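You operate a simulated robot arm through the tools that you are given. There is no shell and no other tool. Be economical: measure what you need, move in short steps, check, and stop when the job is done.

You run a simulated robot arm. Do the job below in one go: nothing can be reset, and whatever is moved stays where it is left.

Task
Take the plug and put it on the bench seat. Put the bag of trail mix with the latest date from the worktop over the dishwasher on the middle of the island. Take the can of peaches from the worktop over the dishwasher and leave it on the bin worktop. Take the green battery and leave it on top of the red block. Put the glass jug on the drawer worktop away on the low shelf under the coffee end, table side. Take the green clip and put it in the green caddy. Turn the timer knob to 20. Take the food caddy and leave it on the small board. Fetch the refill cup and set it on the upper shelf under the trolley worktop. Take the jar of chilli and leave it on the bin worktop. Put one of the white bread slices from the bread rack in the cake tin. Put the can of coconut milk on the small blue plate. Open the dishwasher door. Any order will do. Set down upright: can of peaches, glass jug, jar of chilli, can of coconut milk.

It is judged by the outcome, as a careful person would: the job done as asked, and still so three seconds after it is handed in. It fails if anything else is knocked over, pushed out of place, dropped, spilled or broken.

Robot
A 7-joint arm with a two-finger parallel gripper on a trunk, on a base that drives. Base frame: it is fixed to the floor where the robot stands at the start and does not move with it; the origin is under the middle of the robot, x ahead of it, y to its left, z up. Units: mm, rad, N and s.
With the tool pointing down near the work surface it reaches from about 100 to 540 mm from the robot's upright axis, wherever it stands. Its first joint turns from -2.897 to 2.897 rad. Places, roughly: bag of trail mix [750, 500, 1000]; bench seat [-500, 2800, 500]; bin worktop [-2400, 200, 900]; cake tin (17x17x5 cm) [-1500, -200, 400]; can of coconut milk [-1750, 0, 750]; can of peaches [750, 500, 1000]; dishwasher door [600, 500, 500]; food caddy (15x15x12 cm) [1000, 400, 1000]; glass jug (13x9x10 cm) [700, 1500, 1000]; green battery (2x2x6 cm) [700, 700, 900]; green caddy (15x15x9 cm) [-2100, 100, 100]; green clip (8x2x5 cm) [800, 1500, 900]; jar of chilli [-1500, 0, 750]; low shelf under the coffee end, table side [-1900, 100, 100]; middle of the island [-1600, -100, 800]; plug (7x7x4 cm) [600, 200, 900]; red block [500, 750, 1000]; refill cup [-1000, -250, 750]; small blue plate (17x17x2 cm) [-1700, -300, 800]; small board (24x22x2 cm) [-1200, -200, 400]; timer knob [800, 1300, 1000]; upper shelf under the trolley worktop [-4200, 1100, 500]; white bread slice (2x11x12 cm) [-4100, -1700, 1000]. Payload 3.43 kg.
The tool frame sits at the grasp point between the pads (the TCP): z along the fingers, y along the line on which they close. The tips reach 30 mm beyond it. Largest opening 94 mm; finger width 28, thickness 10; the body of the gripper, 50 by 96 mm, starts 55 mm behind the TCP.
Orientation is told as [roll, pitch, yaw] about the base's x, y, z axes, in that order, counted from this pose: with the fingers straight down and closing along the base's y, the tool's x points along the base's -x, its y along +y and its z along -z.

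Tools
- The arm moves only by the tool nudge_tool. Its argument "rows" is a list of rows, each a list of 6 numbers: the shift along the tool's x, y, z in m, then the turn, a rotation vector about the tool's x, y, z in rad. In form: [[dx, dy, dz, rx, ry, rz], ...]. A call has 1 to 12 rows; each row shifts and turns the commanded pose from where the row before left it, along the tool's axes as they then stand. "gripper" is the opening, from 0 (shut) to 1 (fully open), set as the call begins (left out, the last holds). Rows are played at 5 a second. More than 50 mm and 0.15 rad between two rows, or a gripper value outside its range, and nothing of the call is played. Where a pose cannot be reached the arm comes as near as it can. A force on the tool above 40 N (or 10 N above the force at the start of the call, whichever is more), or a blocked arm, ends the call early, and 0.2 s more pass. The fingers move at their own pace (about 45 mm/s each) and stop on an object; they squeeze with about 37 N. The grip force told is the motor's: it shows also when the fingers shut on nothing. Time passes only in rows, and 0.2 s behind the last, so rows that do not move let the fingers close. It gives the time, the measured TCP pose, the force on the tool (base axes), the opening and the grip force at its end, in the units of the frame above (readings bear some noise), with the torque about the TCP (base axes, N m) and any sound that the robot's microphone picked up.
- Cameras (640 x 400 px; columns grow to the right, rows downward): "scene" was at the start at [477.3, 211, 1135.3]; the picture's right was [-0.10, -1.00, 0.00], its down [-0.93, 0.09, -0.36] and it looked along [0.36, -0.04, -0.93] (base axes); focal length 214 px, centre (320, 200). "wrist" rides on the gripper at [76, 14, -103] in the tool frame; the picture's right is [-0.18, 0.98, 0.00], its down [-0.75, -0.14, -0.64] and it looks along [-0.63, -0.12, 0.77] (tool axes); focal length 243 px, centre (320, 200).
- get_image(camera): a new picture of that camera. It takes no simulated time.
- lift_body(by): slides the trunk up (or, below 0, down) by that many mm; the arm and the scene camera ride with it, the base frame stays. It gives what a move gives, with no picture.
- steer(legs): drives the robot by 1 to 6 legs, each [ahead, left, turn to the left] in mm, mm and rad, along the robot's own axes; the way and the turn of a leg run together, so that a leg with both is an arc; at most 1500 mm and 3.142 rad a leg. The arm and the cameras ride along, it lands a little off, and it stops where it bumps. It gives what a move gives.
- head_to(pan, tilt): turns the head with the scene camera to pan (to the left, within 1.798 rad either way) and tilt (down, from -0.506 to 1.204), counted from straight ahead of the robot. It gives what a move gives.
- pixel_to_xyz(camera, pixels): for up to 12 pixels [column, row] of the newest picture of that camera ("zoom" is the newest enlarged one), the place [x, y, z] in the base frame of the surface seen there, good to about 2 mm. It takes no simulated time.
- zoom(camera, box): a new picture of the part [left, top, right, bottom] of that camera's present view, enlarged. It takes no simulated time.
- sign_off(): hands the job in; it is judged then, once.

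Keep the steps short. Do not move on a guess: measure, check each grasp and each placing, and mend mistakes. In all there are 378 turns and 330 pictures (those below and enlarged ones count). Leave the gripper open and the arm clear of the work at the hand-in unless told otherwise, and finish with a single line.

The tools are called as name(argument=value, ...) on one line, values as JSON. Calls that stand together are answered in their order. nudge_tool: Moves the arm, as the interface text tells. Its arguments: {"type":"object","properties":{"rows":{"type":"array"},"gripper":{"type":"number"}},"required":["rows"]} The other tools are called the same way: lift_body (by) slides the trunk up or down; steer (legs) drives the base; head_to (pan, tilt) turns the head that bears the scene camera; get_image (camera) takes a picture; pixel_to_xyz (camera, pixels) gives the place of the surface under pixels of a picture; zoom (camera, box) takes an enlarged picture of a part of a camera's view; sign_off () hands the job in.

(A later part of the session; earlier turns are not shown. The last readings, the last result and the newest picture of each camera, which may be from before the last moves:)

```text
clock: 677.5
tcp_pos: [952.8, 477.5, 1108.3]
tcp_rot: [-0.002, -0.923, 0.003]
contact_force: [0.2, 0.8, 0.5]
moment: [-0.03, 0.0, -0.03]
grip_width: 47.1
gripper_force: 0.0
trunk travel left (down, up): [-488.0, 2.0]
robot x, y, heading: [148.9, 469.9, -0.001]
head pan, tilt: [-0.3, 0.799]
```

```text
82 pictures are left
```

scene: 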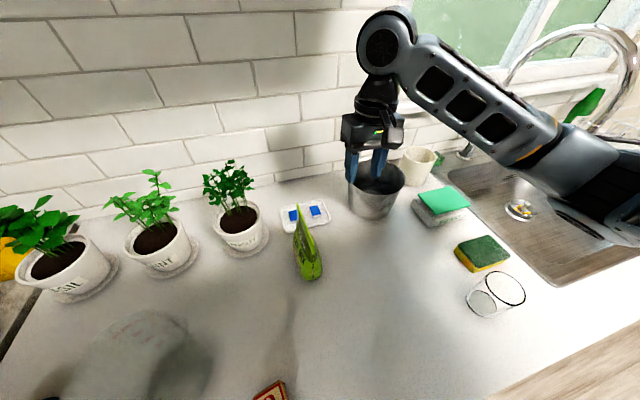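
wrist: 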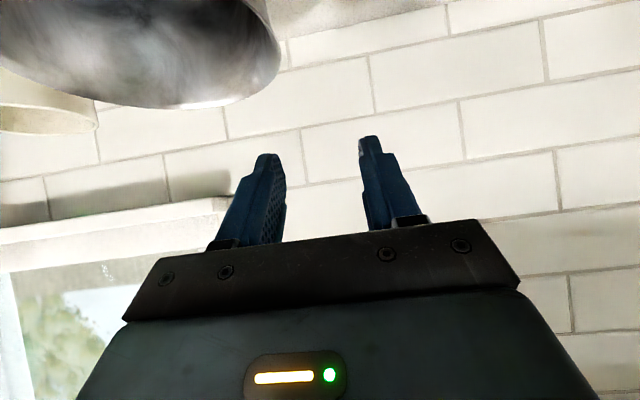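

Shift −17 in y and lower 60 mm, then check the straddle.

nudge_tool(rows=[[0, -0.017, 0, 0, 0, 0], [0.023, 0, 0.0197, 0, 0, 0], [0.0225, 0, 0.0195, 0, 0, 0], [0, 0, 0, 0, 0, 0]])

get_image(camera="wrist")

zoom(camera="scene", box=[320, 130, 440, 230])

```text
clock: 678.5
tcp_pos: [954.5, 450.0, 1050.9]
tcp_rot: [0.0, -0.922, -0.004]
contact_force: [-0.8, 0.4, -0.3]
moment: [0.0, 0.01, -0.01]
grip_width: 47.0
gripper_force: 0.0
trunk travel left (down, up): [-488.0, 2.0]
robot x, y, heading: [142.3, 471.7, -0.006]
head pan, tilt: [-0.3, 0.799]
```

```text
81 pictures are left
```

wrist: 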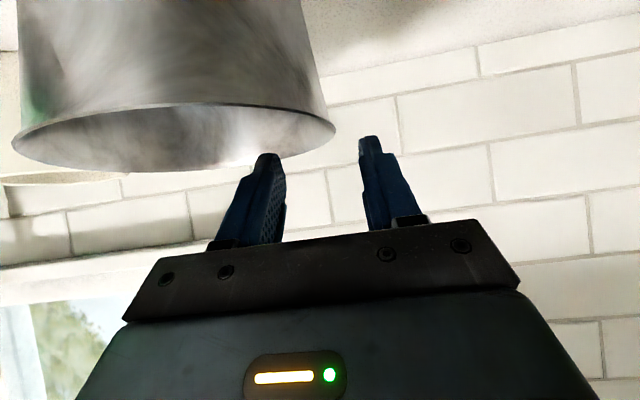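

```text
4.00 times, centred on (380, 180) of scene
```

zoom: 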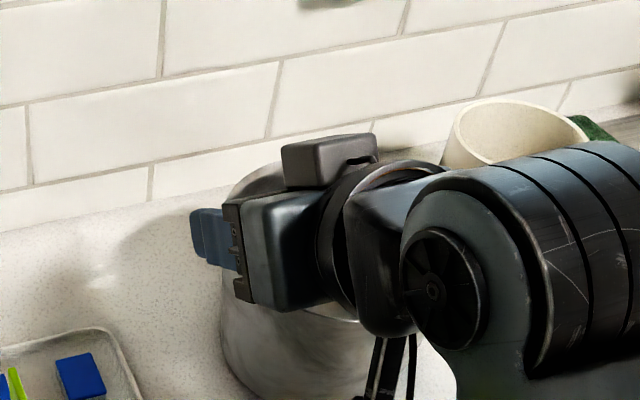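

Rim edge lies between the fingers; I shift +9 in y and lower 38 mm.

nudge_tool(rows=[[0.0155, 0.009, 0.0125, 0, 0, 0], [0.0145, 0, 0.013, 0, 0, 0], [0, 0, 0, 0, 0, 0]])

get_image(camera="wrist")

```text
clock: 679.4
tcp_pos: [956.7, 460.7, 1011.9]
tcp_rot: [0.0, -0.921, -0.005]
contact_force: [0.5, -0.8, -0.4]
moment: [0.0, -0.01, -0.02]
grip_width: 47.1
gripper_force: 0.1
trunk travel left (down, up): [-488.0, 2.0]
robot x, y, heading: [143.8, 470.6, -0.005]
head pan, tilt: [-0.3, 0.799]
```

```text
79 pictures are left
```

wrist: 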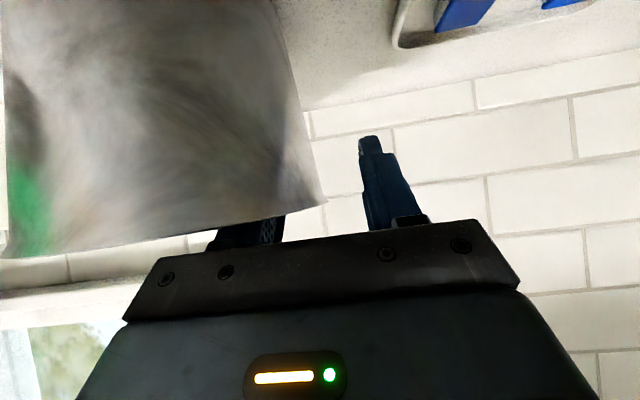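

One finger is inside, one outside. Close.

nudge_tool(rows=[[0, 0, 0, 0, 0, 0], [0, 0, 0, 0, 0, 0], [0, 0, 0, 0, 0, 0], [0, 0, 0, 0, 0, 0]], gripper=0)

nudge_tool(rows=[[-0.012, 0, -0.009, 0, 0, 0], [-0.024, 0, -0.018, 0, 0, 0], [-0.032, 0, -0.024, 0, 0, 0], [-0.032, 0, -0.024, 0, 0, 0], [0, 0, 0, 0, 0, 0]])

get_image(camera="scene")

```text
clock: 680.4
tcp_pos: [956.1, 461.0, 1010.9]
tcp_rot: [0.0, -0.922, -0.006]
contact_force: [0.7, -0.4, 3.1]
moment: [0.03, 0.11, 0.0]
grip_width: 13.5
gripper_force: 37.2
trunk travel left (down, up): [-488.0, 2.0]
robot x, y, heading: [145.5, 471.0, -0.004]
head pan, tilt: [-0.3, 0.799]
```

```text
clock: 681.5
tcp_pos: [957.9, 461.5, 1138.0]
tcp_rot: [0.0, -0.919, -0.008]
contact_force: [-0.1, 0.9, -2.9]
moment: [0.26, -0.01, 0.02]
grip_width: 13.3
gripper_force: 37.1
trunk travel left (down, up): [-488.0, 2.0]
robot x, y, heading: [145.3, 465.8, -0.004]
head pan, tilt: [-0.3, 0.799]
```

```text
78 pictures are left
```

scene: 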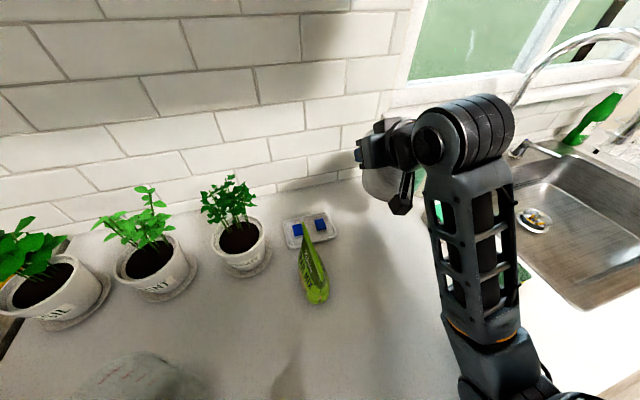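

Caddy held. Drive round to the island's −y side.

steer(legs=[[-475, 0, 0], [0, -1465, 0], [0, 0, 1.575]])

steer(legs=[[0, 945, 0], [-330, 0, 0]])

get_image(camera="scene")

```text
clock: 695.2
tcp_pos: [-342.8, -190.0, 1138.6]
tcp_rot: [0.001, -0.921, 1.589]
contact_force: [0.1, 0.2, -3.2]
moment: [-0.01, 0.23, 0.0]
grip_width: 13.0
gripper_force: 37.4
trunk travel left (down, up): [-488.0, 2.0]
robot x, y, heading: [-332.9, -1003.4, 1.592]
head pan, tilt: [-0.3, 0.799]
```

```text
clock: 701.9
tcp_pos: [-1279.0, -537.7, 1137.8]
tcp_rot: [0.002, -0.921, 1.587]
contact_force: [-0.5, -0.1, -3.7]
moment: [0.02, 0.22, 0.02]
grip_width: 12.6
gripper_force: 36.8
trunk travel left (down, up): [-488.0, 2.0]
robot x, y, heading: [-1271.4, -1355.2, 1.591]
head pan, tilt: [-0.3, 0.799]
```

```text
77 pictures are left
```

scene: 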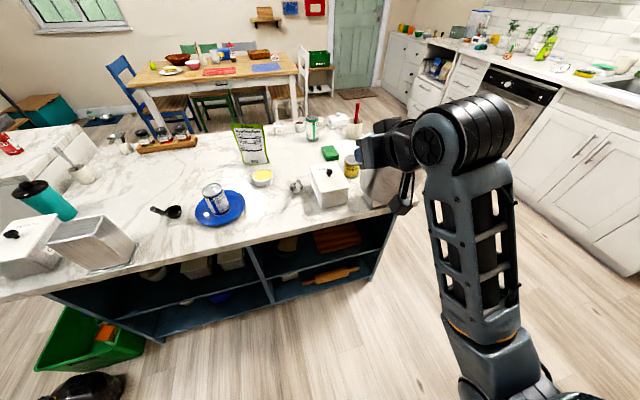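

lift_body(by=-400)

lift_body(by=-86)

nudge_tool(rows=[[0.036, 0, 0.0272, 0, 0, 0], [0.036, 0, 0.0272, 0, 0, 0], [0, 0, 0, 0, 0, 0]])

head_to(pan=-0.3, tilt=0.5)

get_image(camera="scene")

get_image(camera="wrist")

```text
clock: 705.7
tcp_pos: [-1279.1, -538.6, 736.6]
tcp_rot: [0.001, -0.92, 1.587]
contact_force: [-0.3, -0.2, -2.8]
moment: [-0.02, 0.22, 0.01]
grip_width: 12.2
gripper_force: 37.0
trunk travel left (down, up): [-88.0, 402.0]
robot x, y, heading: [-1273.2, -1353.7, 1.589]
head pan, tilt: [-0.3, 0.799]
```

```text
clock: 706.9
tcp_pos: [-1278.6, -538.5, 651.9]
tcp_rot: [0.001, -0.921, 1.585]
contact_force: [0.2, 0.5, -3.5]
moment: [0.01, 0.24, 0.01]
grip_width: 12.7
gripper_force: 36.6
trunk travel left (down, up): [-2.0, 488.0]
robot x, y, heading: [-1268.7, -1356.0, 1.589]
head pan, tilt: [-0.3, 0.799]
```

```text
clock: 707.7
tcp_pos: [-1278.2, -539.3, 562.0]
tcp_rot: [0.001, -0.922, 1.586]
contact_force: [0.0, 0.1, -3.5]
moment: [0.01, 0.21, -0.04]
grip_width: 12.7
gripper_force: 37.0
trunk travel left (down, up): [-2.0, 488.0]
robot x, y, heading: [-1270.4, -1354.6, 1.592]
head pan, tilt: [-0.3, 0.799]
```

```text
clock: 708.5
tcp_pos: [-1278.7, -539.1, 561.6]
tcp_rot: [0.001, -0.922, 1.585]
contact_force: [0.7, -0.4, -3.0]
moment: [0.0, 0.25, -0.01]
grip_width: 12.4
gripper_force: 36.8
trunk travel left (down, up): [-2.0, 488.0]
robot x, y, heading: [-1270.1, -1354.0, 1.589]
head pan, tilt: [-0.3, 0.499]
```

```text
76 pictures are left
```

scene: 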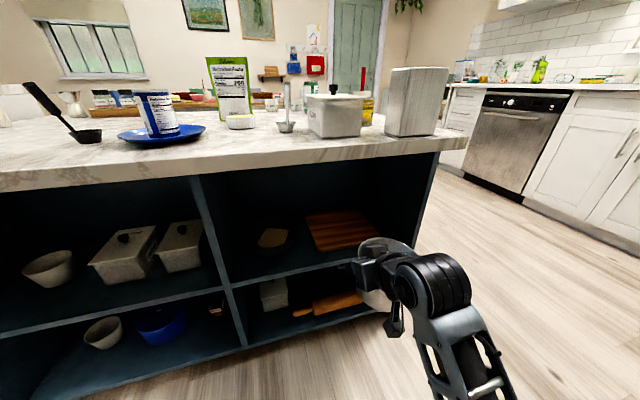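

```text
75 pictures are left
```

wrist: 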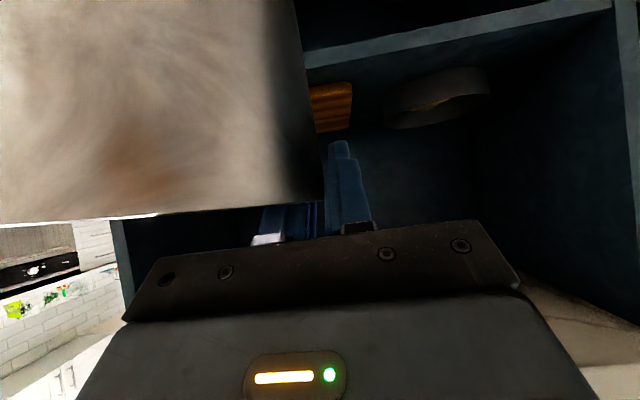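

Aligned with the board; bottom at ≈461, above the board (436). Drive in 260 mm.

steer(legs=[[260, 0, 0]])

get_image(camera="scene")

get_image(camera="wrist")

```text
clock: 710.4
tcp_pos: [-1284.2, -279.9, 561.4]
tcp_rot: [0.002, -0.919, 1.588]
contact_force: [0.6, 0.8, -3.3]
moment: [0.0, 0.26, 0.02]
grip_width: 12.6
gripper_force: 37.0
trunk travel left (down, up): [-2.0, 488.0]
robot x, y, heading: [-1274.6, -1095.4, 1.59]
head pan, tilt: [-0.3, 0.499]
```

```text
74 pictures are left
```

scene: 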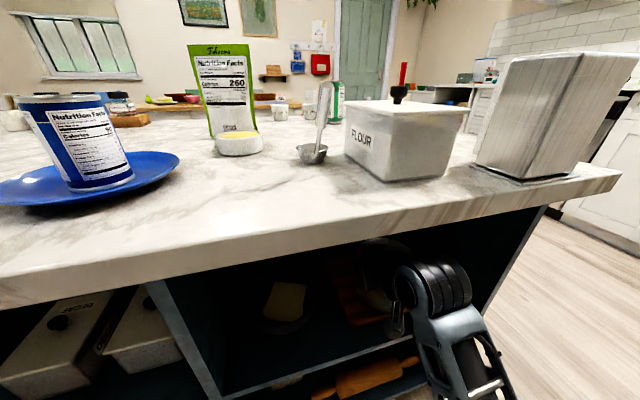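

```text
73 pictures are left
```

wrist: 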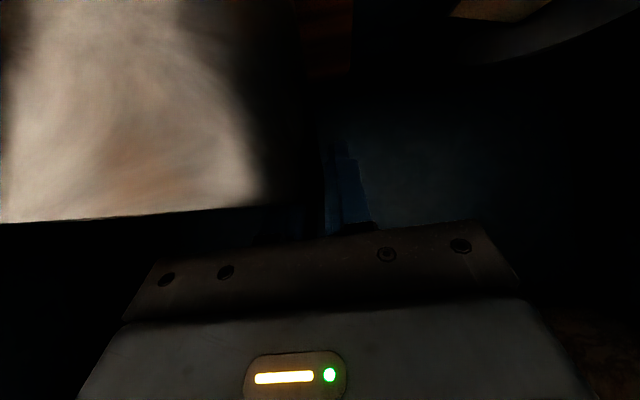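

I go 22 mm deeper so the base is well on the board, then lower.

steer(legs=[[22, 0, 0]])

nudge_tool(rows=[[0.012, 0, 0.009, 0, 0, 0], [0.0032, 0, 0.0024, 0, 0, 0], [0.0016, 0, 0.0012, 0, 0, 0], [0.0016, 0, 0.0012, 0, 0, 0], [0, 0, 0, 0, 0, 0]])

```text
clock: 711.2
tcp_pos: [-1285.7, -257.2, 560.8]
tcp_rot: [0.002, -0.92, 1.589]
contact_force: [0.6, -0.2, -3.2]
moment: [-0.01, 0.23, -0.05]
grip_width: 12.5
gripper_force: 36.8
trunk travel left (down, up): [-2.0, 488.0]
robot x, y, heading: [-1278.0, -1068.4, 1.593]
head pan, tilt: [-0.3, 0.499]
```

```text
clock: 712.4
tcp_pos: [-1286.1, -258.7, 541.5]
tcp_rot: [0.003, -0.925, 1.59]
contact_force: [-13.5, 2.2, 31.6]
moment: [-1.6, -0.3, -0.58]
grip_width: 12.4
gripper_force: 36.9
trunk travel left (down, up): [-2.0, 488.0]
robot x, y, heading: [-1275.9, -1070.6, 1.587]
head pan, tilt: [-0.3, 0.499]
```

Contact. Ease a little and open.

nudge_tool(rows=[[-0.0012, 0, -0.0009, 0, 0, 0], [0, 0, 0, 0, 0, 0]])

nudge_tool(rows=[[0, 0, 0, 0, 0, 0], [0, 0, 0, 0, 0, 0], [0, 0, 0, 0, 0, 0]], gripper=0.5)

zoom(camera="scene", box=[300, 200, 500, 380])

```text
clock: 713.0
tcp_pos: [-1286.0, -257.4, 541.7]
tcp_rot: [-0.001, -0.923, 1.589]
contact_force: [-11.9, 6.9, 27.0]
moment: [-0.82, -0.24, -0.18]
grip_width: 12.3
gripper_force: 36.7
trunk travel left (down, up): [-2.0, 488.0]
robot x, y, heading: [-1271.0, -1072.0, 1.59]
head pan, tilt: [-0.3, 0.499]
```

```text
clock: 713.8
tcp_pos: [-1285.7, -259.1, 539.0]
tcp_rot: [0.002, -0.92, 1.586]
contact_force: [0.0, -0.5, -0.3]
moment: [-0.02, 0.01, 0.02]
grip_width: 46.9
gripper_force: 0.0
trunk travel left (down, up): [-2.0, 488.0]
robot x, y, heading: [-1278.3, -1071.5, 1.587]
head pan, tilt: [-0.3, 0.499]
```

```text
2.22 times, centred on (400, 290) of scene
```

zoom: 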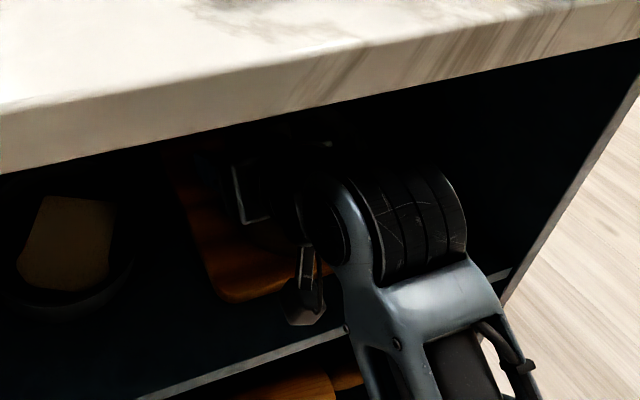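

Released. I withdraw along the tool axis, then drive back.

nudge_tool(rows=[[0, 0, -0.02, 0, 0, 0], [0, 0, -0.04, 0, 0, 0], [0, 0, -0.04, 0, 0, 0], [0, 0, 0, 0, 0, 0]])

get_image(camera="wrist")

```text
clock: 714.8
tcp_pos: [-1282.8, -338.1, 601.0]
tcp_rot: [0.001, -0.92, 1.589]
contact_force: [-1.0, 0.0, -0.8]
moment: [0.0, 0.01, 0.01]
grip_width: 46.9
gripper_force: 0.1
trunk travel left (down, up): [-2.0, 488.0]
robot x, y, heading: [-1276.4, -1074.4, 1.586]
head pan, tilt: [-0.3, 0.499]
```

```text
71 pictures are left
```

wrist: 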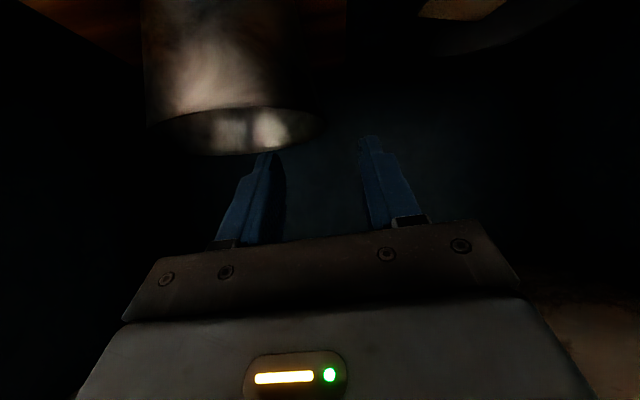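

Clear of the caddy. Drive back 240 and look.

steer(legs=[[-240, 0, 0]])

get_image(camera="wrist")

get_image(camera="scene")

```text
clock: 716.6
tcp_pos: [-1277.5, -578.6, 600.3]
tcp_rot: [0.0, -0.918, 1.586]
contact_force: [0.1, -0.2, -0.2]
moment: [-0.01, 0.02, 0.01]
grip_width: 47.1
gripper_force: 0.1
trunk travel left (down, up): [-2.0, 488.0]
robot x, y, heading: [-1270.7, -1315.3, 1.585]
head pan, tilt: [-0.3, 0.499]
```

```text
70 pictures are left
```

wrist: 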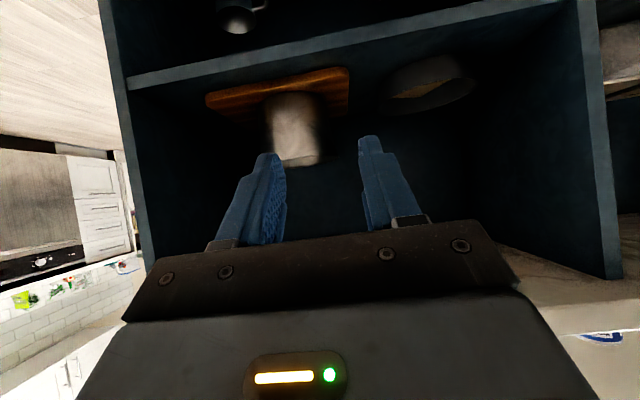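

```text
69 pictures are left
```

scene: 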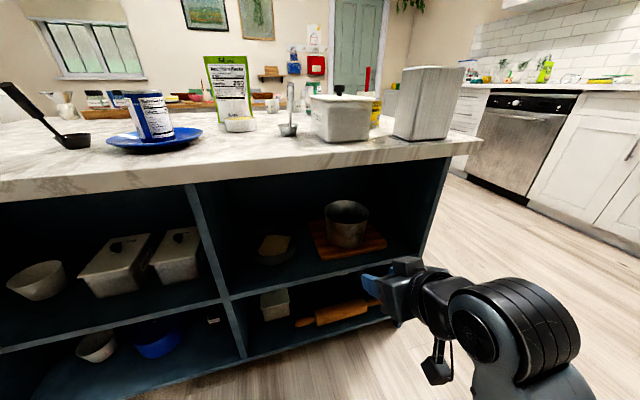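

The food caddy stands on the board. Last: the dishwasher door. Raise a bit and drive in front of it.

lift_body(by=200)

steer(legs=[[310, 0, 0], [0, -860, 0], [1480, 0, 0], [0, 0, -1.585]])

head_to(pan=-0.5, tilt=0.6)

get_image(camera="scene")

```text
clock: 718.7
tcp_pos: [-1276.6, -578.0, 801.3]
tcp_rot: [0.001, -0.92, 1.585]
contact_force: [0.2, -0.3, -0.1]
moment: [0.02, -0.02, -0.02]
grip_width: 47.2
gripper_force: 0.0
trunk travel left (down, up): [-202.0, 288.0]
robot x, y, heading: [-1267.5, -1309.0, 1.587]
head pan, tilt: [-0.3, 0.499]
```

```text
clock: 720.1
tcp_pos: [-1278.2, -459.0, 802.2]
tcp_rot: [0.004, -0.904, 1.58]
contact_force: [-0.4, -15.3, 7.3]
moment: [0.08, -0.19, -0.33]
grip_width: 46.3
gripper_force: 0.2
trunk travel left (down, up): [-202.0, 288.0]
robot x, y, heading: [-1271.4, -1182.1, 1.59]
head pan, tilt: [-0.3, 0.499]
stopped in leg 1: the force on the tool passed its limit at 243 N (the readings are from after the stop); the commanded pose is now the measured one
```

```text
clock: 720.8
tcp_pos: [-1279.4, -457.7, 801.8]
tcp_rot: [0.002, -0.906, 1.58]
contact_force: [-1.7, -23.5, 10.0]
moment: [0.15, -0.16, -0.53]
grip_width: 46.2
gripper_force: 0.0
trunk travel left (down, up): [-202.0, 288.0]
robot x, y, heading: [-1274.0, -1183.1, 1.593]
head pan, tilt: [-0.499, 0.6]
```

```text
68 pictures are left
```

scene: 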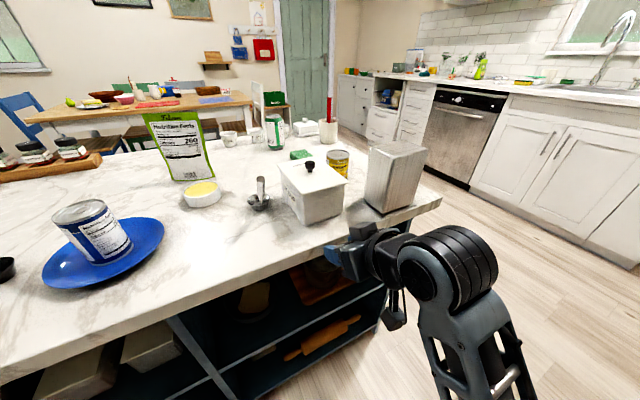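

I forgot the arm still pointed at the island; the fingertips touched its edge. Nothing fell. I back off and raise fully first.

steer(legs=[[-120, 0, 0]])

lift_body(by=286)

get_image(camera="scene")

```text
clock: 722.1
tcp_pos: [-1275.4, -579.1, 800.9]
tcp_rot: [0.001, -0.904, 1.581]
contact_force: [0.6, -0.9, 1.1]
moment: [-0.03, 0.01, 0.01]
grip_width: 47.1
gripper_force: 0.1
trunk travel left (down, up): [-202.0, 288.0]
robot x, y, heading: [-1268.3, -1305.5, 1.587]
head pan, tilt: [-0.499, 0.6]
```

```text
clock: 724.9
tcp_pos: [-1276.9, -577.9, 1087.2]
tcp_rot: [0.002, -0.904, 1.578]
contact_force: [-0.6, 0.7, 1.1]
moment: [-0.03, -0.03, 0.04]
grip_width: 47.3
gripper_force: 0.0
trunk travel left (down, up): [-488.0, 2.0]
robot x, y, heading: [-1270.9, -1306.9, 1.585]
head pan, tilt: [-0.499, 0.6]
```

```text
67 pictures are left
```

scene: 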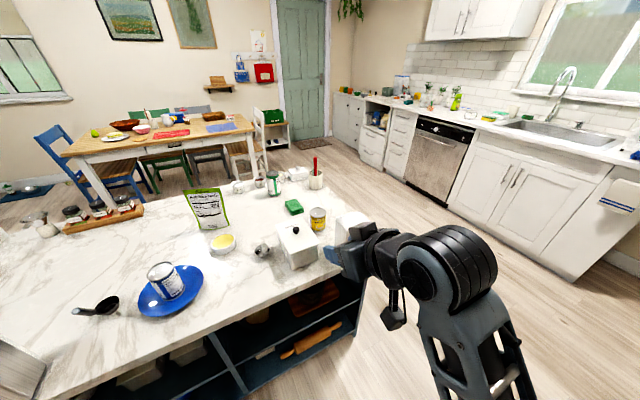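

steer(legs=[[310, 0, 0], [0, -890, 0], [1480, 0, 0], [0, 0, -1.585]])

head_to(pan=-0.4, tilt=0.9)

get_image(camera="scene")

```text
clock: 742.1
tcp_pos: [305.5, 497.9, 1087.1]
tcp_rot: [0.001, -0.904, 0.009]
contact_force: [0.5, 0.5, 0.9]
moment: [0.0, -0.01, 0.0]
grip_width: 46.8
gripper_force: 0.1
trunk travel left (down, up): [-488.0, 2.0]
robot x, y, heading: [-420.6, 490.5, 0.018]
head pan, tilt: [-0.499, 0.6]
```

```text
clock: 742.9
tcp_pos: [304.7, 497.4, 1087.5]
tcp_rot: [0.002, -0.903, 0.008]
contact_force: [-0.3, 0.6, 0.3]
moment: [-0.02, 0.02, 0.03]
grip_width: 46.8
gripper_force: 0.1
trunk travel left (down, up): [-488.0, 2.0]
robot x, y, heading: [-421.4, 491.5, 0.017]
head pan, tilt: [-0.4, 0.901]
```

```text
66 pictures are left
```

scene: 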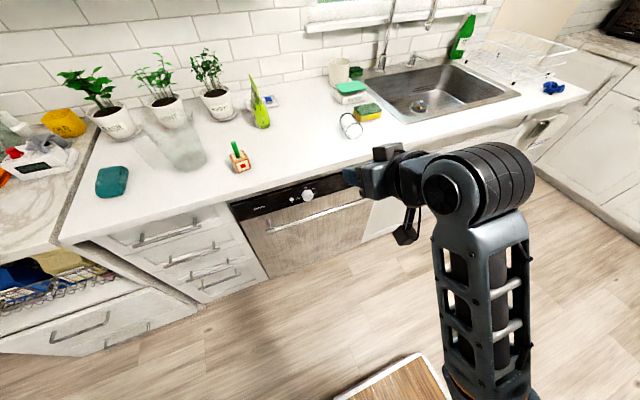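

Enlarge and measure the dishwasher.

zoom(camera="scene", box=[220, 160, 390, 290])

pixel_to_xyz(camera="zoom", pixels=[[165, 248], [350, 205], [530, 165], [180, 235], [545, 160], [100, 200], [300, 180], [520, 120], [300, 250], [180, 330], [410, 320], [110, 240]])

```text
3.08 times, centred on (305, 225) of scene
```

zoom: 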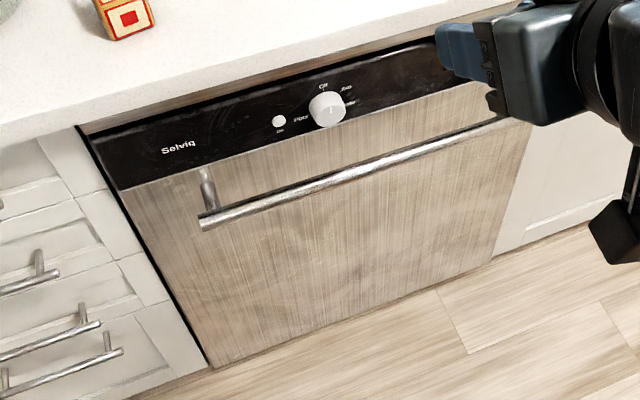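

```text
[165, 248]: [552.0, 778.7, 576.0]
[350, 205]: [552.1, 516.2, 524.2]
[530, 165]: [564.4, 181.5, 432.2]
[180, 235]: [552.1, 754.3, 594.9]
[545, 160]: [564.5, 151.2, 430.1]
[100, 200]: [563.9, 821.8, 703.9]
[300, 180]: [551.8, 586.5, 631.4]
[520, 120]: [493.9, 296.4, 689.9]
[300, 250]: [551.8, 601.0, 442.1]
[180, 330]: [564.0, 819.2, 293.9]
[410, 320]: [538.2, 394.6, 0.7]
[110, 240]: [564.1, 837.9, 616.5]
```

pixel_to_xyz(camera="zoom", pixels=[[350, 174], [240, 211], [460, 138], [208, 200], [207, 222], [240, 362], [490, 262], [120, 187], [95, 132], [430, 45], [330, 130], [300, 210]])

```text
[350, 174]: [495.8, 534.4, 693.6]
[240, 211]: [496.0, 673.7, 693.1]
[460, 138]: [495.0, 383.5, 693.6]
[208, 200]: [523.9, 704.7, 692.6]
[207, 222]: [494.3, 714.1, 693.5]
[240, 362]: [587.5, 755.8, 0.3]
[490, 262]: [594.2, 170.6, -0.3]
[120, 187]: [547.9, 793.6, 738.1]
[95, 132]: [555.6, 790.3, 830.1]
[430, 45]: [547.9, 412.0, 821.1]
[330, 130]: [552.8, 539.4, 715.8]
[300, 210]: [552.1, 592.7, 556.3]
```

The handle bar is at x≈502, z≈688, y 300–714, with 42 mm behind it. I set the tool: upright, yaw 1.57, then tilt 0.45, so the fingers straddle the bar.

steer(legs=[[85, 0, -0.018]])

nudge_tool(rows=[[0, 0, 0, 0, 0.129, 0], [0, 0, 0, 0, 0.129, 0], [0, 0, 0, 0, 0.129, 0], [0, 0, 0, 0, 0.129, 0], [0, 0, 0, 0, 0.129, 0], [0, 0, 0, 0, 0.129, 0], [0, 0, 0, 0, 0.129, 0], [0, 0, 0, 0, 0, 0]], gripper=0.4)

nudge_tool(rows=[[0, 0, 0, 0, 0, -0.1427], [0, 0, 0, 0, 0, -0.1427], [0, 0, 0, 0, 0, -0.1427], [0, 0, 0, 0, 0, -0.1427], [0, 0, 0, 0, 0, -0.1427], [0, 0, 0, 0, 0, -0.1427], [0, 0, 0, 0, 0, -0.1427], [0, 0, 0, 0, 0, -0.1427], [0, 0, 0, 0, 0, -0.1427], [0, 0, 0, 0, 0, -0.1427], [0, 0, 0, 0, 0, -0.1427], [0, 0, 0, 0, 0, 0]])

lift_body(by=-280)

```text
clock: 744.0
tcp_pos: [391.4, 485.0, 1088.6]
tcp_rot: [0.001, -0.903, -0.009]
contact_force: [-0.5, -0.2, 0.2]
moment: [0.0, 0.05, -0.03]
grip_width: 47.0
gripper_force: 0.0
trunk travel left (down, up): [-488.0, 2.0]
robot x, y, heading: [-335.1, 490.6, -0.002]
head pan, tilt: [-0.4, 0.901]
```

```text
clock: 745.8
tcp_pos: [391.9, 485.3, 1087.7]
tcp_rot: [0.003, -0.58, -0.007]
contact_force: [-0.1, 0.6, -0.4]
moment: [-0.02, -0.04, 0.01]
grip_width: 37.7
gripper_force: 0.1
out of reach, approached as far as the arm can: row 3, 4, 5, 6, 7
trunk travel left (down, up): [-488.0, 2.0]
robot x, y, heading: [-336.1, 491.0, -0.003]
head pan, tilt: [-0.4, 0.901]
```

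```text
clock: 748.4
tcp_pos: [390.8, 484.0, 1087.1]
tcp_rot: [-0.583, 0.002, 1.567]
contact_force: [0.3, 0.4, 0.7]
moment: [0.01, 0.0, -0.06]
grip_width: 37.6
gripper_force: 0.1
trunk travel left (down, up): [-488.0, 2.0]
robot x, y, heading: [-334.2, 489.7, 0.0]
head pan, tilt: [-0.4, 0.901]
```

```text
clock: 751.2
tcp_pos: [391.2, 485.8, 807.1]
tcp_rot: [-0.582, -0.003, 1.563]
contact_force: [-0.1, -0.6, -0.3]
moment: [-0.01, 0.02, -0.03]
grip_width: 37.7
gripper_force: 0.1
trunk travel left (down, up): [-208.0, 282.0]
robot x, y, heading: [-333.5, 493.3, -0.001]
head pan, tilt: [-0.4, 0.901]
```

Conveniently the tool is now tilted 0.58 with fingers one behind the other. I move to 60 mm short of the bar and look.

nudge_tool(rows=[[0, -0.0138, 0.046, 0, 0, 0], [0, -0.0138, 0.046, 0, 0, 0], [0, 0, 0, 0, 0, 0]])

get_image(camera="wrist")

get_image(camera="scene")

```text
clock: 752.0
tcp_pos: [464.7, 483.5, 746.6]
tcp_rot: [-0.583, -0.001, 1.563]
contact_force: [0.1, 0.6, 0.1]
moment: [0.02, 0.0, 0.01]
grip_width: 37.6
gripper_force: 0.1
trunk travel left (down, up): [-208.0, 282.0]
robot x, y, heading: [-338.7, 492.2, 0.001]
head pan, tilt: [-0.4, 0.901]
```

```text
64 pictures are left
```

wrist: 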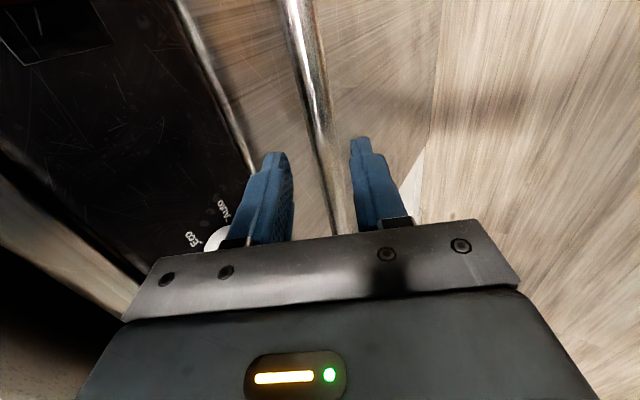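

```text
63 pictures are left
```

scene: 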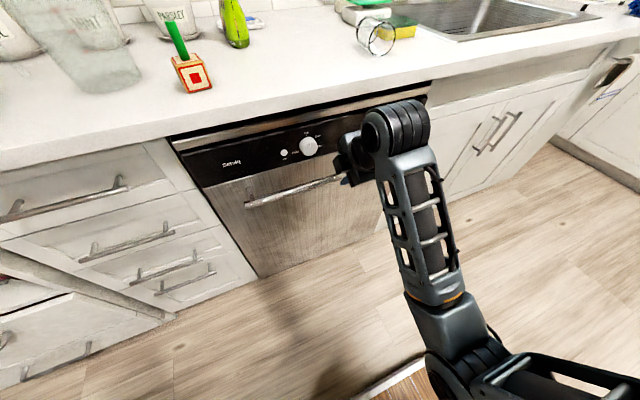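

The bar is between the fingers. Advance 60 mm along the fingers.

nudge_tool(rows=[[0, 0, 0.03, 0, 0, 0], [0, 0, 0.03, 0, 0, 0], [0, 0, 0, 0, 0, 0]])

get_image(camera="wrist")

```text
clock: 752.8
tcp_pos: [497.9, 485.8, 694.4]
tcp_rot: [-0.582, -0.002, 1.564]
contact_force: [0.3, -0.6, -1.4]
moment: [-0.02, -0.02, 0.01]
grip_width: 37.5
gripper_force: 0.1
trunk travel left (down, up): [-208.0, 282.0]
robot x, y, heading: [-333.8, 490.5, -0.001]
head pan, tilt: [-0.4, 0.901]
```

```text
62 pictures are left
```

wrist: 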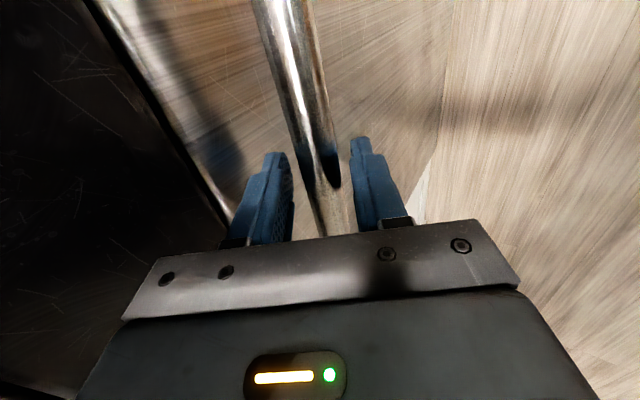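

The bar is straddled. I pull outward along the door's arc with the arm, 150 mm.

nudge_tool(rows=[[0, 0.0225, -0.0112, 0, 0, 0], [0, 0.0234, -0.01, 0, 0, 0], [0, 0.0239, -0.0091, 0, 0, 0], [0, 0.0247, -0.0079, 0, 0, 0], [0, 0.0256, -0.0066, 0, 0, 0], [0, 0.0261, -0.0058, 0, 0, 0], [0, 0, 0, 0, 0, 0]])

get_image(camera="scene")

```text
clock: 754.4
tcp_pos: [346.0, 487.1, 657.2]
tcp_rot: [-0.581, -0.002, 1.565]
contact_force: [0.5, 0.2, -0.5]
moment: [-0.02, -0.01, -0.01]
grip_width: 37.8
gripper_force: 0.1
trunk travel left (down, up): [-208.0, 282.0]
robot x, y, heading: [-338.3, 491.9, -0.002]
head pan, tilt: [-0.4, 0.901]
```

```text
61 pictures are left
```

scene: 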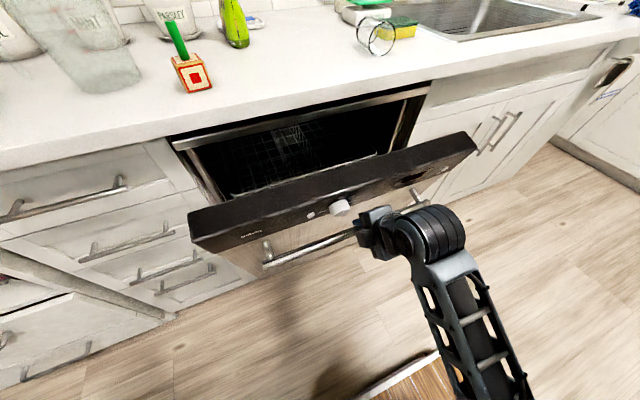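

The door opens easily. Pull 75 mm further.

nudge_tool(rows=[[0, 0.0272, -0.0041, 0, 0, 0], [0, 0.0272, -0.0041, 0, 0, 0], [0, 0.028, -0.003, 0, 0, 0], [0, 0, 0, 0, 0, 0]])

steer(legs=[[-50, 0, 0]])

get_image(camera="scene")

get_image(camera="wrist")

```text
clock: 755.4
tcp_pos: [272.5, 487.9, 622.0]
tcp_rot: [-0.58, -0.001, 1.563]
contact_force: [0.1, 0.6, 0.1]
moment: [0.05, 0.01, -0.03]
grip_width: 37.3
gripper_force: 0.0
trunk travel left (down, up): [-208.0, 282.0]
robot x, y, heading: [-335.6, 493.2, -0.005]
head pan, tilt: [-0.4, 0.901]
```

```text
clock: 756.3
tcp_pos: [223.3, 486.3, 621.4]
tcp_rot: [-0.583, 0.0, 1.564]
contact_force: [0.2, -0.2, -0.3]
moment: [0.0, -0.01, 0.04]
grip_width: 37.5
gripper_force: 0.0
trunk travel left (down, up): [-208.0, 282.0]
robot x, y, heading: [-386.2, 490.7, -0.0]
head pan, tilt: [-0.4, 0.901]
```

```text
60 pictures are left
```

scene: 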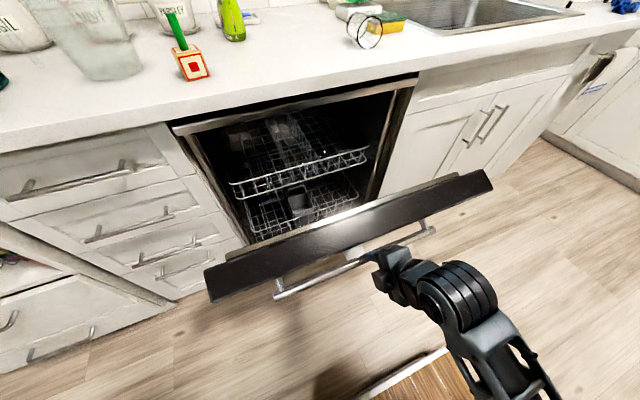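

```text
59 pictures are left
```

wrist: 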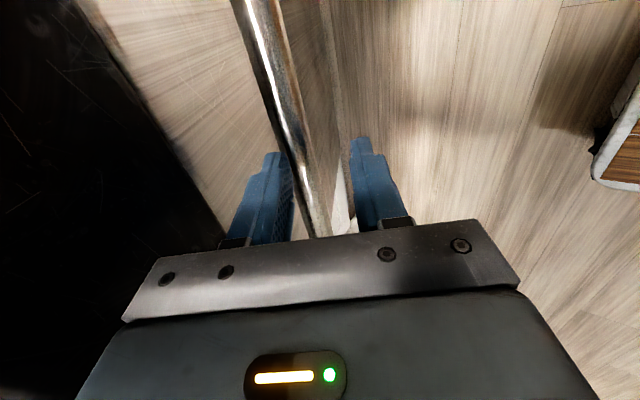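

The door is about 30° open and stays. I free the fingers from the bar, back off, and raise over the door's top.

nudge_tool(rows=[[0, 0, -0.03, 0, 0, 0], [0, 0, -0.03, 0, 0, 0], [0, 0, 0, 0, 0, 0]])

steer(legs=[[-220, 0, 0]])

lift_body(by=280)

get_image(camera="scene")

```text
clock: 757.1
tcp_pos: [189.6, 487.9, 670.7]
tcp_rot: [-0.58, -0.002, 1.564]
contact_force: [-0.3, 0.5, 0.1]
moment: [0.0, 0.01, 0.01]
grip_width: 37.7
gripper_force: 0.0
trunk travel left (down, up): [-208.0, 282.0]
robot x, y, heading: [-387.3, 490.7, -0.003]
head pan, tilt: [-0.4, 0.901]
```

```text
clock: 759.0
tcp_pos: [-22.9, 489.5, 671.0]
tcp_rot: [-0.582, -0.001, 1.565]
contact_force: [-0.5, 0.1, -0.5]
moment: [0.0, 0.01, 0.01]
grip_width: 37.6
gripper_force: 0.1
trunk travel left (down, up): [-208.0, 282.0]
robot x, y, heading: [-596.0, 490.6, 0.0]
head pan, tilt: [-0.4, 0.901]
stopped in leg 1: the robot was blocked; the commanded pose is now the measured one
```

```text
clock: 761.8
tcp_pos: [-22.1, 490.9, 951.7]
tcp_rot: [-0.583, -0.003, 1.565]
contact_force: [0.4, -0.4, -0.1]
moment: [0.01, 0.0, 0.01]
grip_width: 37.5
gripper_force: 0.0
trunk travel left (down, up): [-488.0, 2.0]
robot x, y, heading: [-600.1, 494.7, 0.004]
head pan, tilt: [-0.4, 0.901]
```

```text
58 pictures are left
```

scene: 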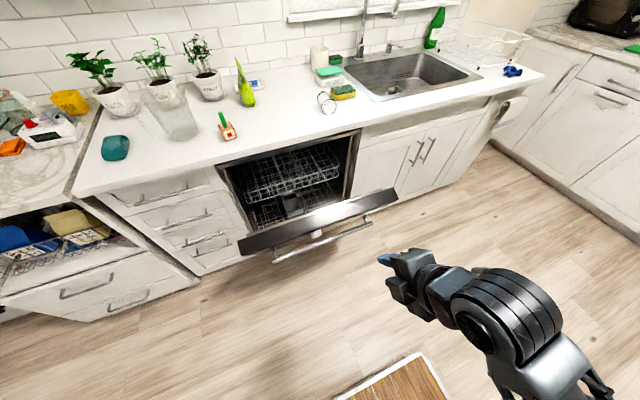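

The base is limited by the island behind. I close the fingers, drive forward over the door's top, then lower behind it.

nudge_tool(rows=[[0, 0, 0, 0, 0, 0], [0, 0, 0, 0, 0, 0]], gripper=0)

steer(legs=[[350, 0, 0]])

get_image(camera="wrist")

get_image(camera="scene")

```text
clock: 762.4
tcp_pos: [-22.8, 489.5, 950.7]
tcp_rot: [-0.584, -0.003, 1.566]
contact_force: [-0.3, -0.1, -0.2]
moment: [0.04, 0.01, -0.01]
grip_width: 0.2
gripper_force: 12.9
trunk travel left (down, up): [-488.0, 2.0]
robot x, y, heading: [-599.1, 490.0, 0.001]
head pan, tilt: [-0.4, 0.901]
```

```text
clock: 764.7
tcp_pos: [328.9, 491.7, 951.1]
tcp_rot: [-0.581, -0.001, 1.566]
contact_force: [-0.1, -0.1, -0.1]
moment: [-0.02, 0.02, 0.0]
grip_width: 0.0
gripper_force: 32.8
trunk travel left (down, up): [-488.0, 2.0]
robot x, y, heading: [-248.6, 497.0, 0.007]
head pan, tilt: [-0.4, 0.901]
```

```text
57 pictures are left
```

wrist: 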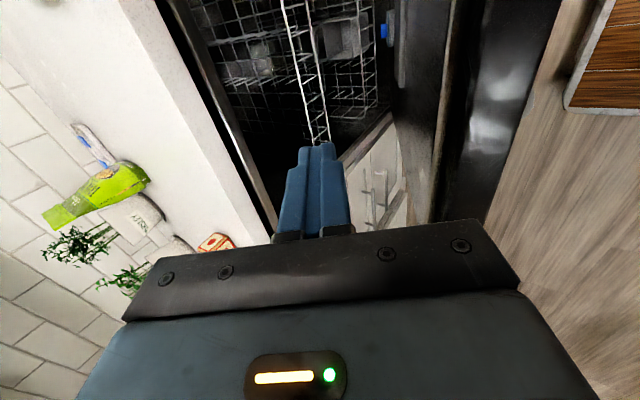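

```text
56 pictures are left
```

scene: 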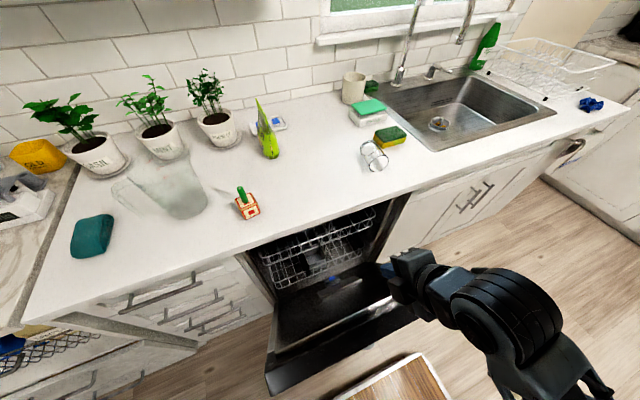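

The fingers are over the gap behind the door. Measure the door's edge and inner face.

pixel_to_xyz(camera="scene", pixels=[[275, 375], [345, 335], [400, 310], [330, 320], [320, 300], [300, 330], [285, 300], [340, 290]])

```text
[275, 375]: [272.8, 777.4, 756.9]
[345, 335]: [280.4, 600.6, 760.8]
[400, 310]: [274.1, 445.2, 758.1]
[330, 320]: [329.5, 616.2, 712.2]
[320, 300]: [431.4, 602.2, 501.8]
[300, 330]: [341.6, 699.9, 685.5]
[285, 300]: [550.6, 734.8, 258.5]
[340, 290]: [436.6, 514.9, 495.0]
```

Door angle ≈26°, top edge at (273,758). I go 70 forward, lower behind it, and draw it open by backing up.

steer(legs=[[75, 0, 0]])

lift_body(by=-270)

steer(legs=[[-200, 0, 0]])

get_image(camera="scene")

```text
clock: 765.7
tcp_pos: [403.1, 491.4, 950.9]
tcp_rot: [-0.583, -0.001, 1.567]
contact_force: [0.5, 0.3, -0.3]
moment: [0.0, 0.0, 0.01]
grip_width: 0.0
gripper_force: 33.3
trunk travel left (down, up): [-488.0, 2.0]
robot x, y, heading: [-172.0, 497.8, 0.002]
head pan, tilt: [-0.4, 0.901]
```

```text
clock: 768.4
tcp_pos: [402.7, 491.8, 680.7]
tcp_rot: [-0.582, -0.002, 1.568]
contact_force: [-0.7, 0.8, -0.6]
moment: [0.01, -0.01, 0.03]
grip_width: 0.0
gripper_force: 33.1
trunk travel left (down, up): [-218.0, 272.0]
robot x, y, heading: [-173.7, 492.3, 0.009]
head pan, tilt: [-0.4, 0.901]
```

```text
clock: 770.0
tcp_pos: [204.5, 489.8, 680.4]
tcp_rot: [-0.583, -0.002, 1.568]
contact_force: [0.0, -0.1, -0.6]
moment: [0.01, 0.02, 0.02]
grip_width: 0.0
gripper_force: 32.9
trunk travel left (down, up): [-218.0, 272.0]
robot x, y, heading: [-373.3, 492.5, 0.0]
head pan, tilt: [-0.4, 0.901]
```

```text
55 pictures are left
```

scene: 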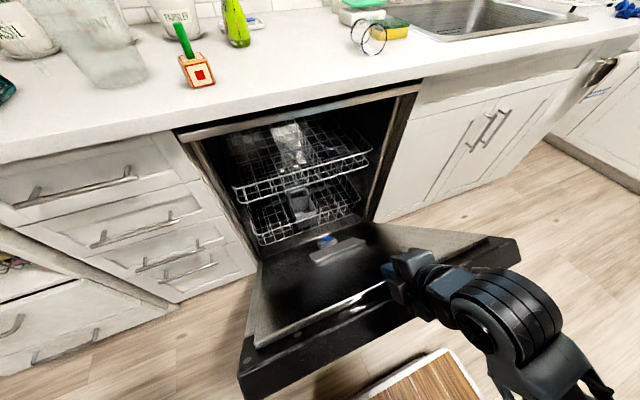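

It follows nicely (≈40°). Continue: lower, back, lower.

lift_body(by=-110)

steer(legs=[[-110, 0, 0]])

lift_body(by=-106)

steer(legs=[[-80, 0, 0]])

get_image(camera="scene")

```text
clock: 770.5
tcp_pos: [202.8, 490.4, 679.5]
tcp_rot: [-0.592, -0.004, 1.568]
contact_force: [-14.0, 1.0, 12.8]
moment: [-0.2, 0.26, -0.27]
grip_width: 0.0
gripper_force: 32.9
trunk travel left (down, up): [-211.0, 279.0]
robot x, y, heading: [-373.9, 495.2, 0.006]
head pan, tilt: [-0.4, 0.901]
stopped: the force on the tool passed its limit at 60 N (the readings are from after the stop); the commanded pose is now the measured one
```

```text
clock: 771.6
tcp_pos: [93.1, 491.2, 676.9]
tcp_rot: [-0.591, -0.002, 1.569]
contact_force: [0.9, -0.3, 0.2]
moment: [-0.01, 0.02, -0.01]
grip_width: 0.0
gripper_force: 33.0
trunk travel left (down, up): [-211.0, 279.0]
robot x, y, heading: [-482.9, 491.3, -0.001]
head pan, tilt: [-0.4, 0.901]
```

```text
clock: 772.1
tcp_pos: [91.1, 491.0, 671.7]
tcp_rot: [-0.596, -0.003, 1.57]
contact_force: [-19.1, 1.4, 14.2]
moment: [-0.21, 0.33, -0.24]
grip_width: 0.0
gripper_force: 32.6
trunk travel left (down, up): [-201.0, 289.0]
robot x, y, heading: [-483.5, 491.5, 0.002]
head pan, tilt: [-0.4, 0.901]
stopped: the force on the tool passed its limit at 67 N (the readings are from after the stop); the commanded pose is now the measured one
```

```text
clock: 773.1
tcp_pos: [11.9, 491.0, 671.1]
tcp_rot: [-0.597, -0.002, 1.569]
contact_force: [-0.3, -0.6, 0.4]
moment: [-0.01, 0.04, 0.0]
grip_width: 0.0
gripper_force: 32.4
trunk travel left (down, up): [-201.0, 289.0]
robot x, y, heading: [-563.1, 490.5, 0.003]
head pan, tilt: [-0.4, 0.901]
```

```text
54 pictures are left
```

scene: 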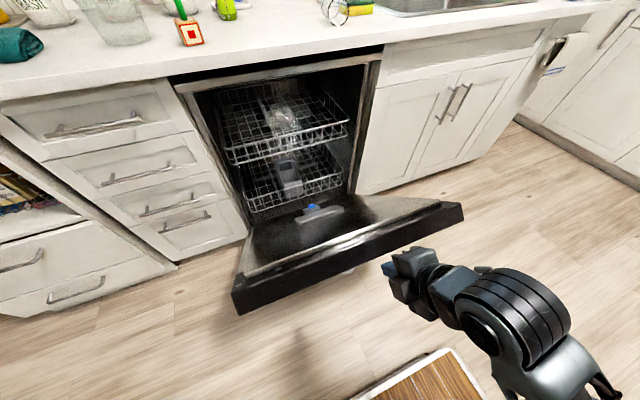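

The tool has come out over the top edge. Measure the door's present angle.

pixel_to_xyz(camera="scene", pixels=[[300, 275], [400, 235], [300, 262], [350, 225], [300, 235], [260, 240], [440, 207]])

```text
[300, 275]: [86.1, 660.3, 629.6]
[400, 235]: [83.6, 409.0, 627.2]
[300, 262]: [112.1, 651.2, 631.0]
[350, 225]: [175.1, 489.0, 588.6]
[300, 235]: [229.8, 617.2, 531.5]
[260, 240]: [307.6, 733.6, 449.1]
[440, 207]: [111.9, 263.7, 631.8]
```

Door is at ≈44°. I go over it and press down on its inner face from above, nearer the hinge.

nudge_tool(rows=[[0, -0.0253, -0.0372, 0, 0, 0], [0, -0.0413, 0.0281, 0, 0, 0], [0, -0.0413, 0.0281, 0, 0, 0], [0, -0.0413, 0.0281, 0, 0, 0], [0, -0.0413, 0.0281, 0, 0, 0], [0, -0.0413, 0.0281, 0, 0, 0], [0, 0, 0, -0.148, 0, 0], [0, 0, 0, -0.148, 0, 0], [0, 0.0133, 0.043, 0, 0, 0], [0, 0.0133, 0.043, 0, 0, 0], [0, 0.0133, 0.043, 0, 0, 0], [0, 0, 0, 0, 0, 0]])

get_image(camera="scene")

```text
clock: 775.7
tcp_pos: [287.6, 489.3, 547.2]
tcp_rot: [-0.305, -0.002, 1.567]
contact_force: [0.1, -0.2, 0.0]
moment: [-0.01, 0.02, -0.03]
grip_width: 0.0
gripper_force: 33.1
out of reach, approached as far as the arm can: row 1
trunk travel left (down, up): [-201.0, 289.0]
robot x, y, heading: [-562.0, 492.1, 0.004]
head pan, tilt: [-0.4, 0.901]
```

```text
53 pictures are left
```

scene: 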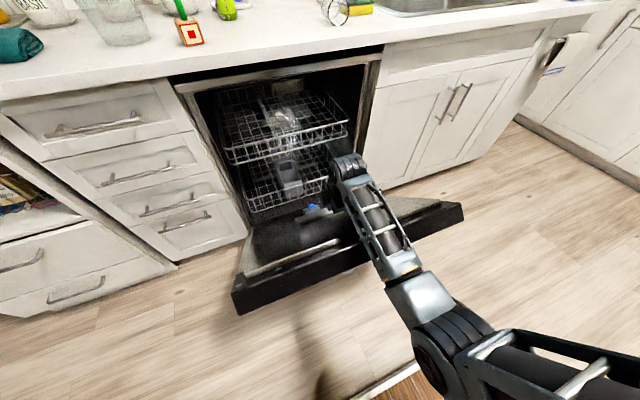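

Clear. Press down along the door's arc (first half).

nudge_tool(rows=[[0, 0.0075, 0.0238, 0, 0, 0], [0, 0.0075, 0.0238, 0, 0, 0], [0, 0.0295, 0.0122, 0, 0, 0], [0, 0.0295, 0.0122, 0, 0, 0], [0, 0.0277, 0.0164, 0, 0, 0], [0, 0.0277, 0.0164, 0, 0, 0], [0, 0.0251, 0.0199, 0, 0, 0], [0, 0.0251, 0.0199, 0, 0, 0], [0, 0, 0, 0, 0, 0]])

get_image(camera="scene")

```text
clock: 777.7
tcp_pos: [157.7, 490.9, 355.3]
tcp_rot: [-0.299, -0.001, 1.569]
contact_force: [-0.4, -0.3, 0.7]
moment: [-0.02, 0.03, -0.01]
grip_width: 0.1
gripper_force: 33.6
trunk travel left (down, up): [-201.0, 289.0]
robot x, y, heading: [-563.6, 489.3, 0.009]
head pan, tilt: [-0.4, 0.901]
```

```text
52 pictures are left
```

scene: 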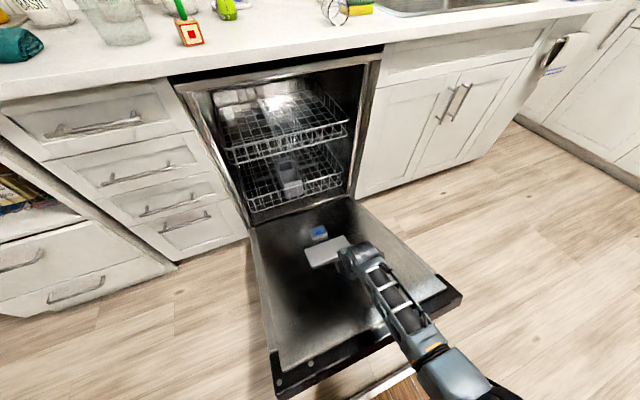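

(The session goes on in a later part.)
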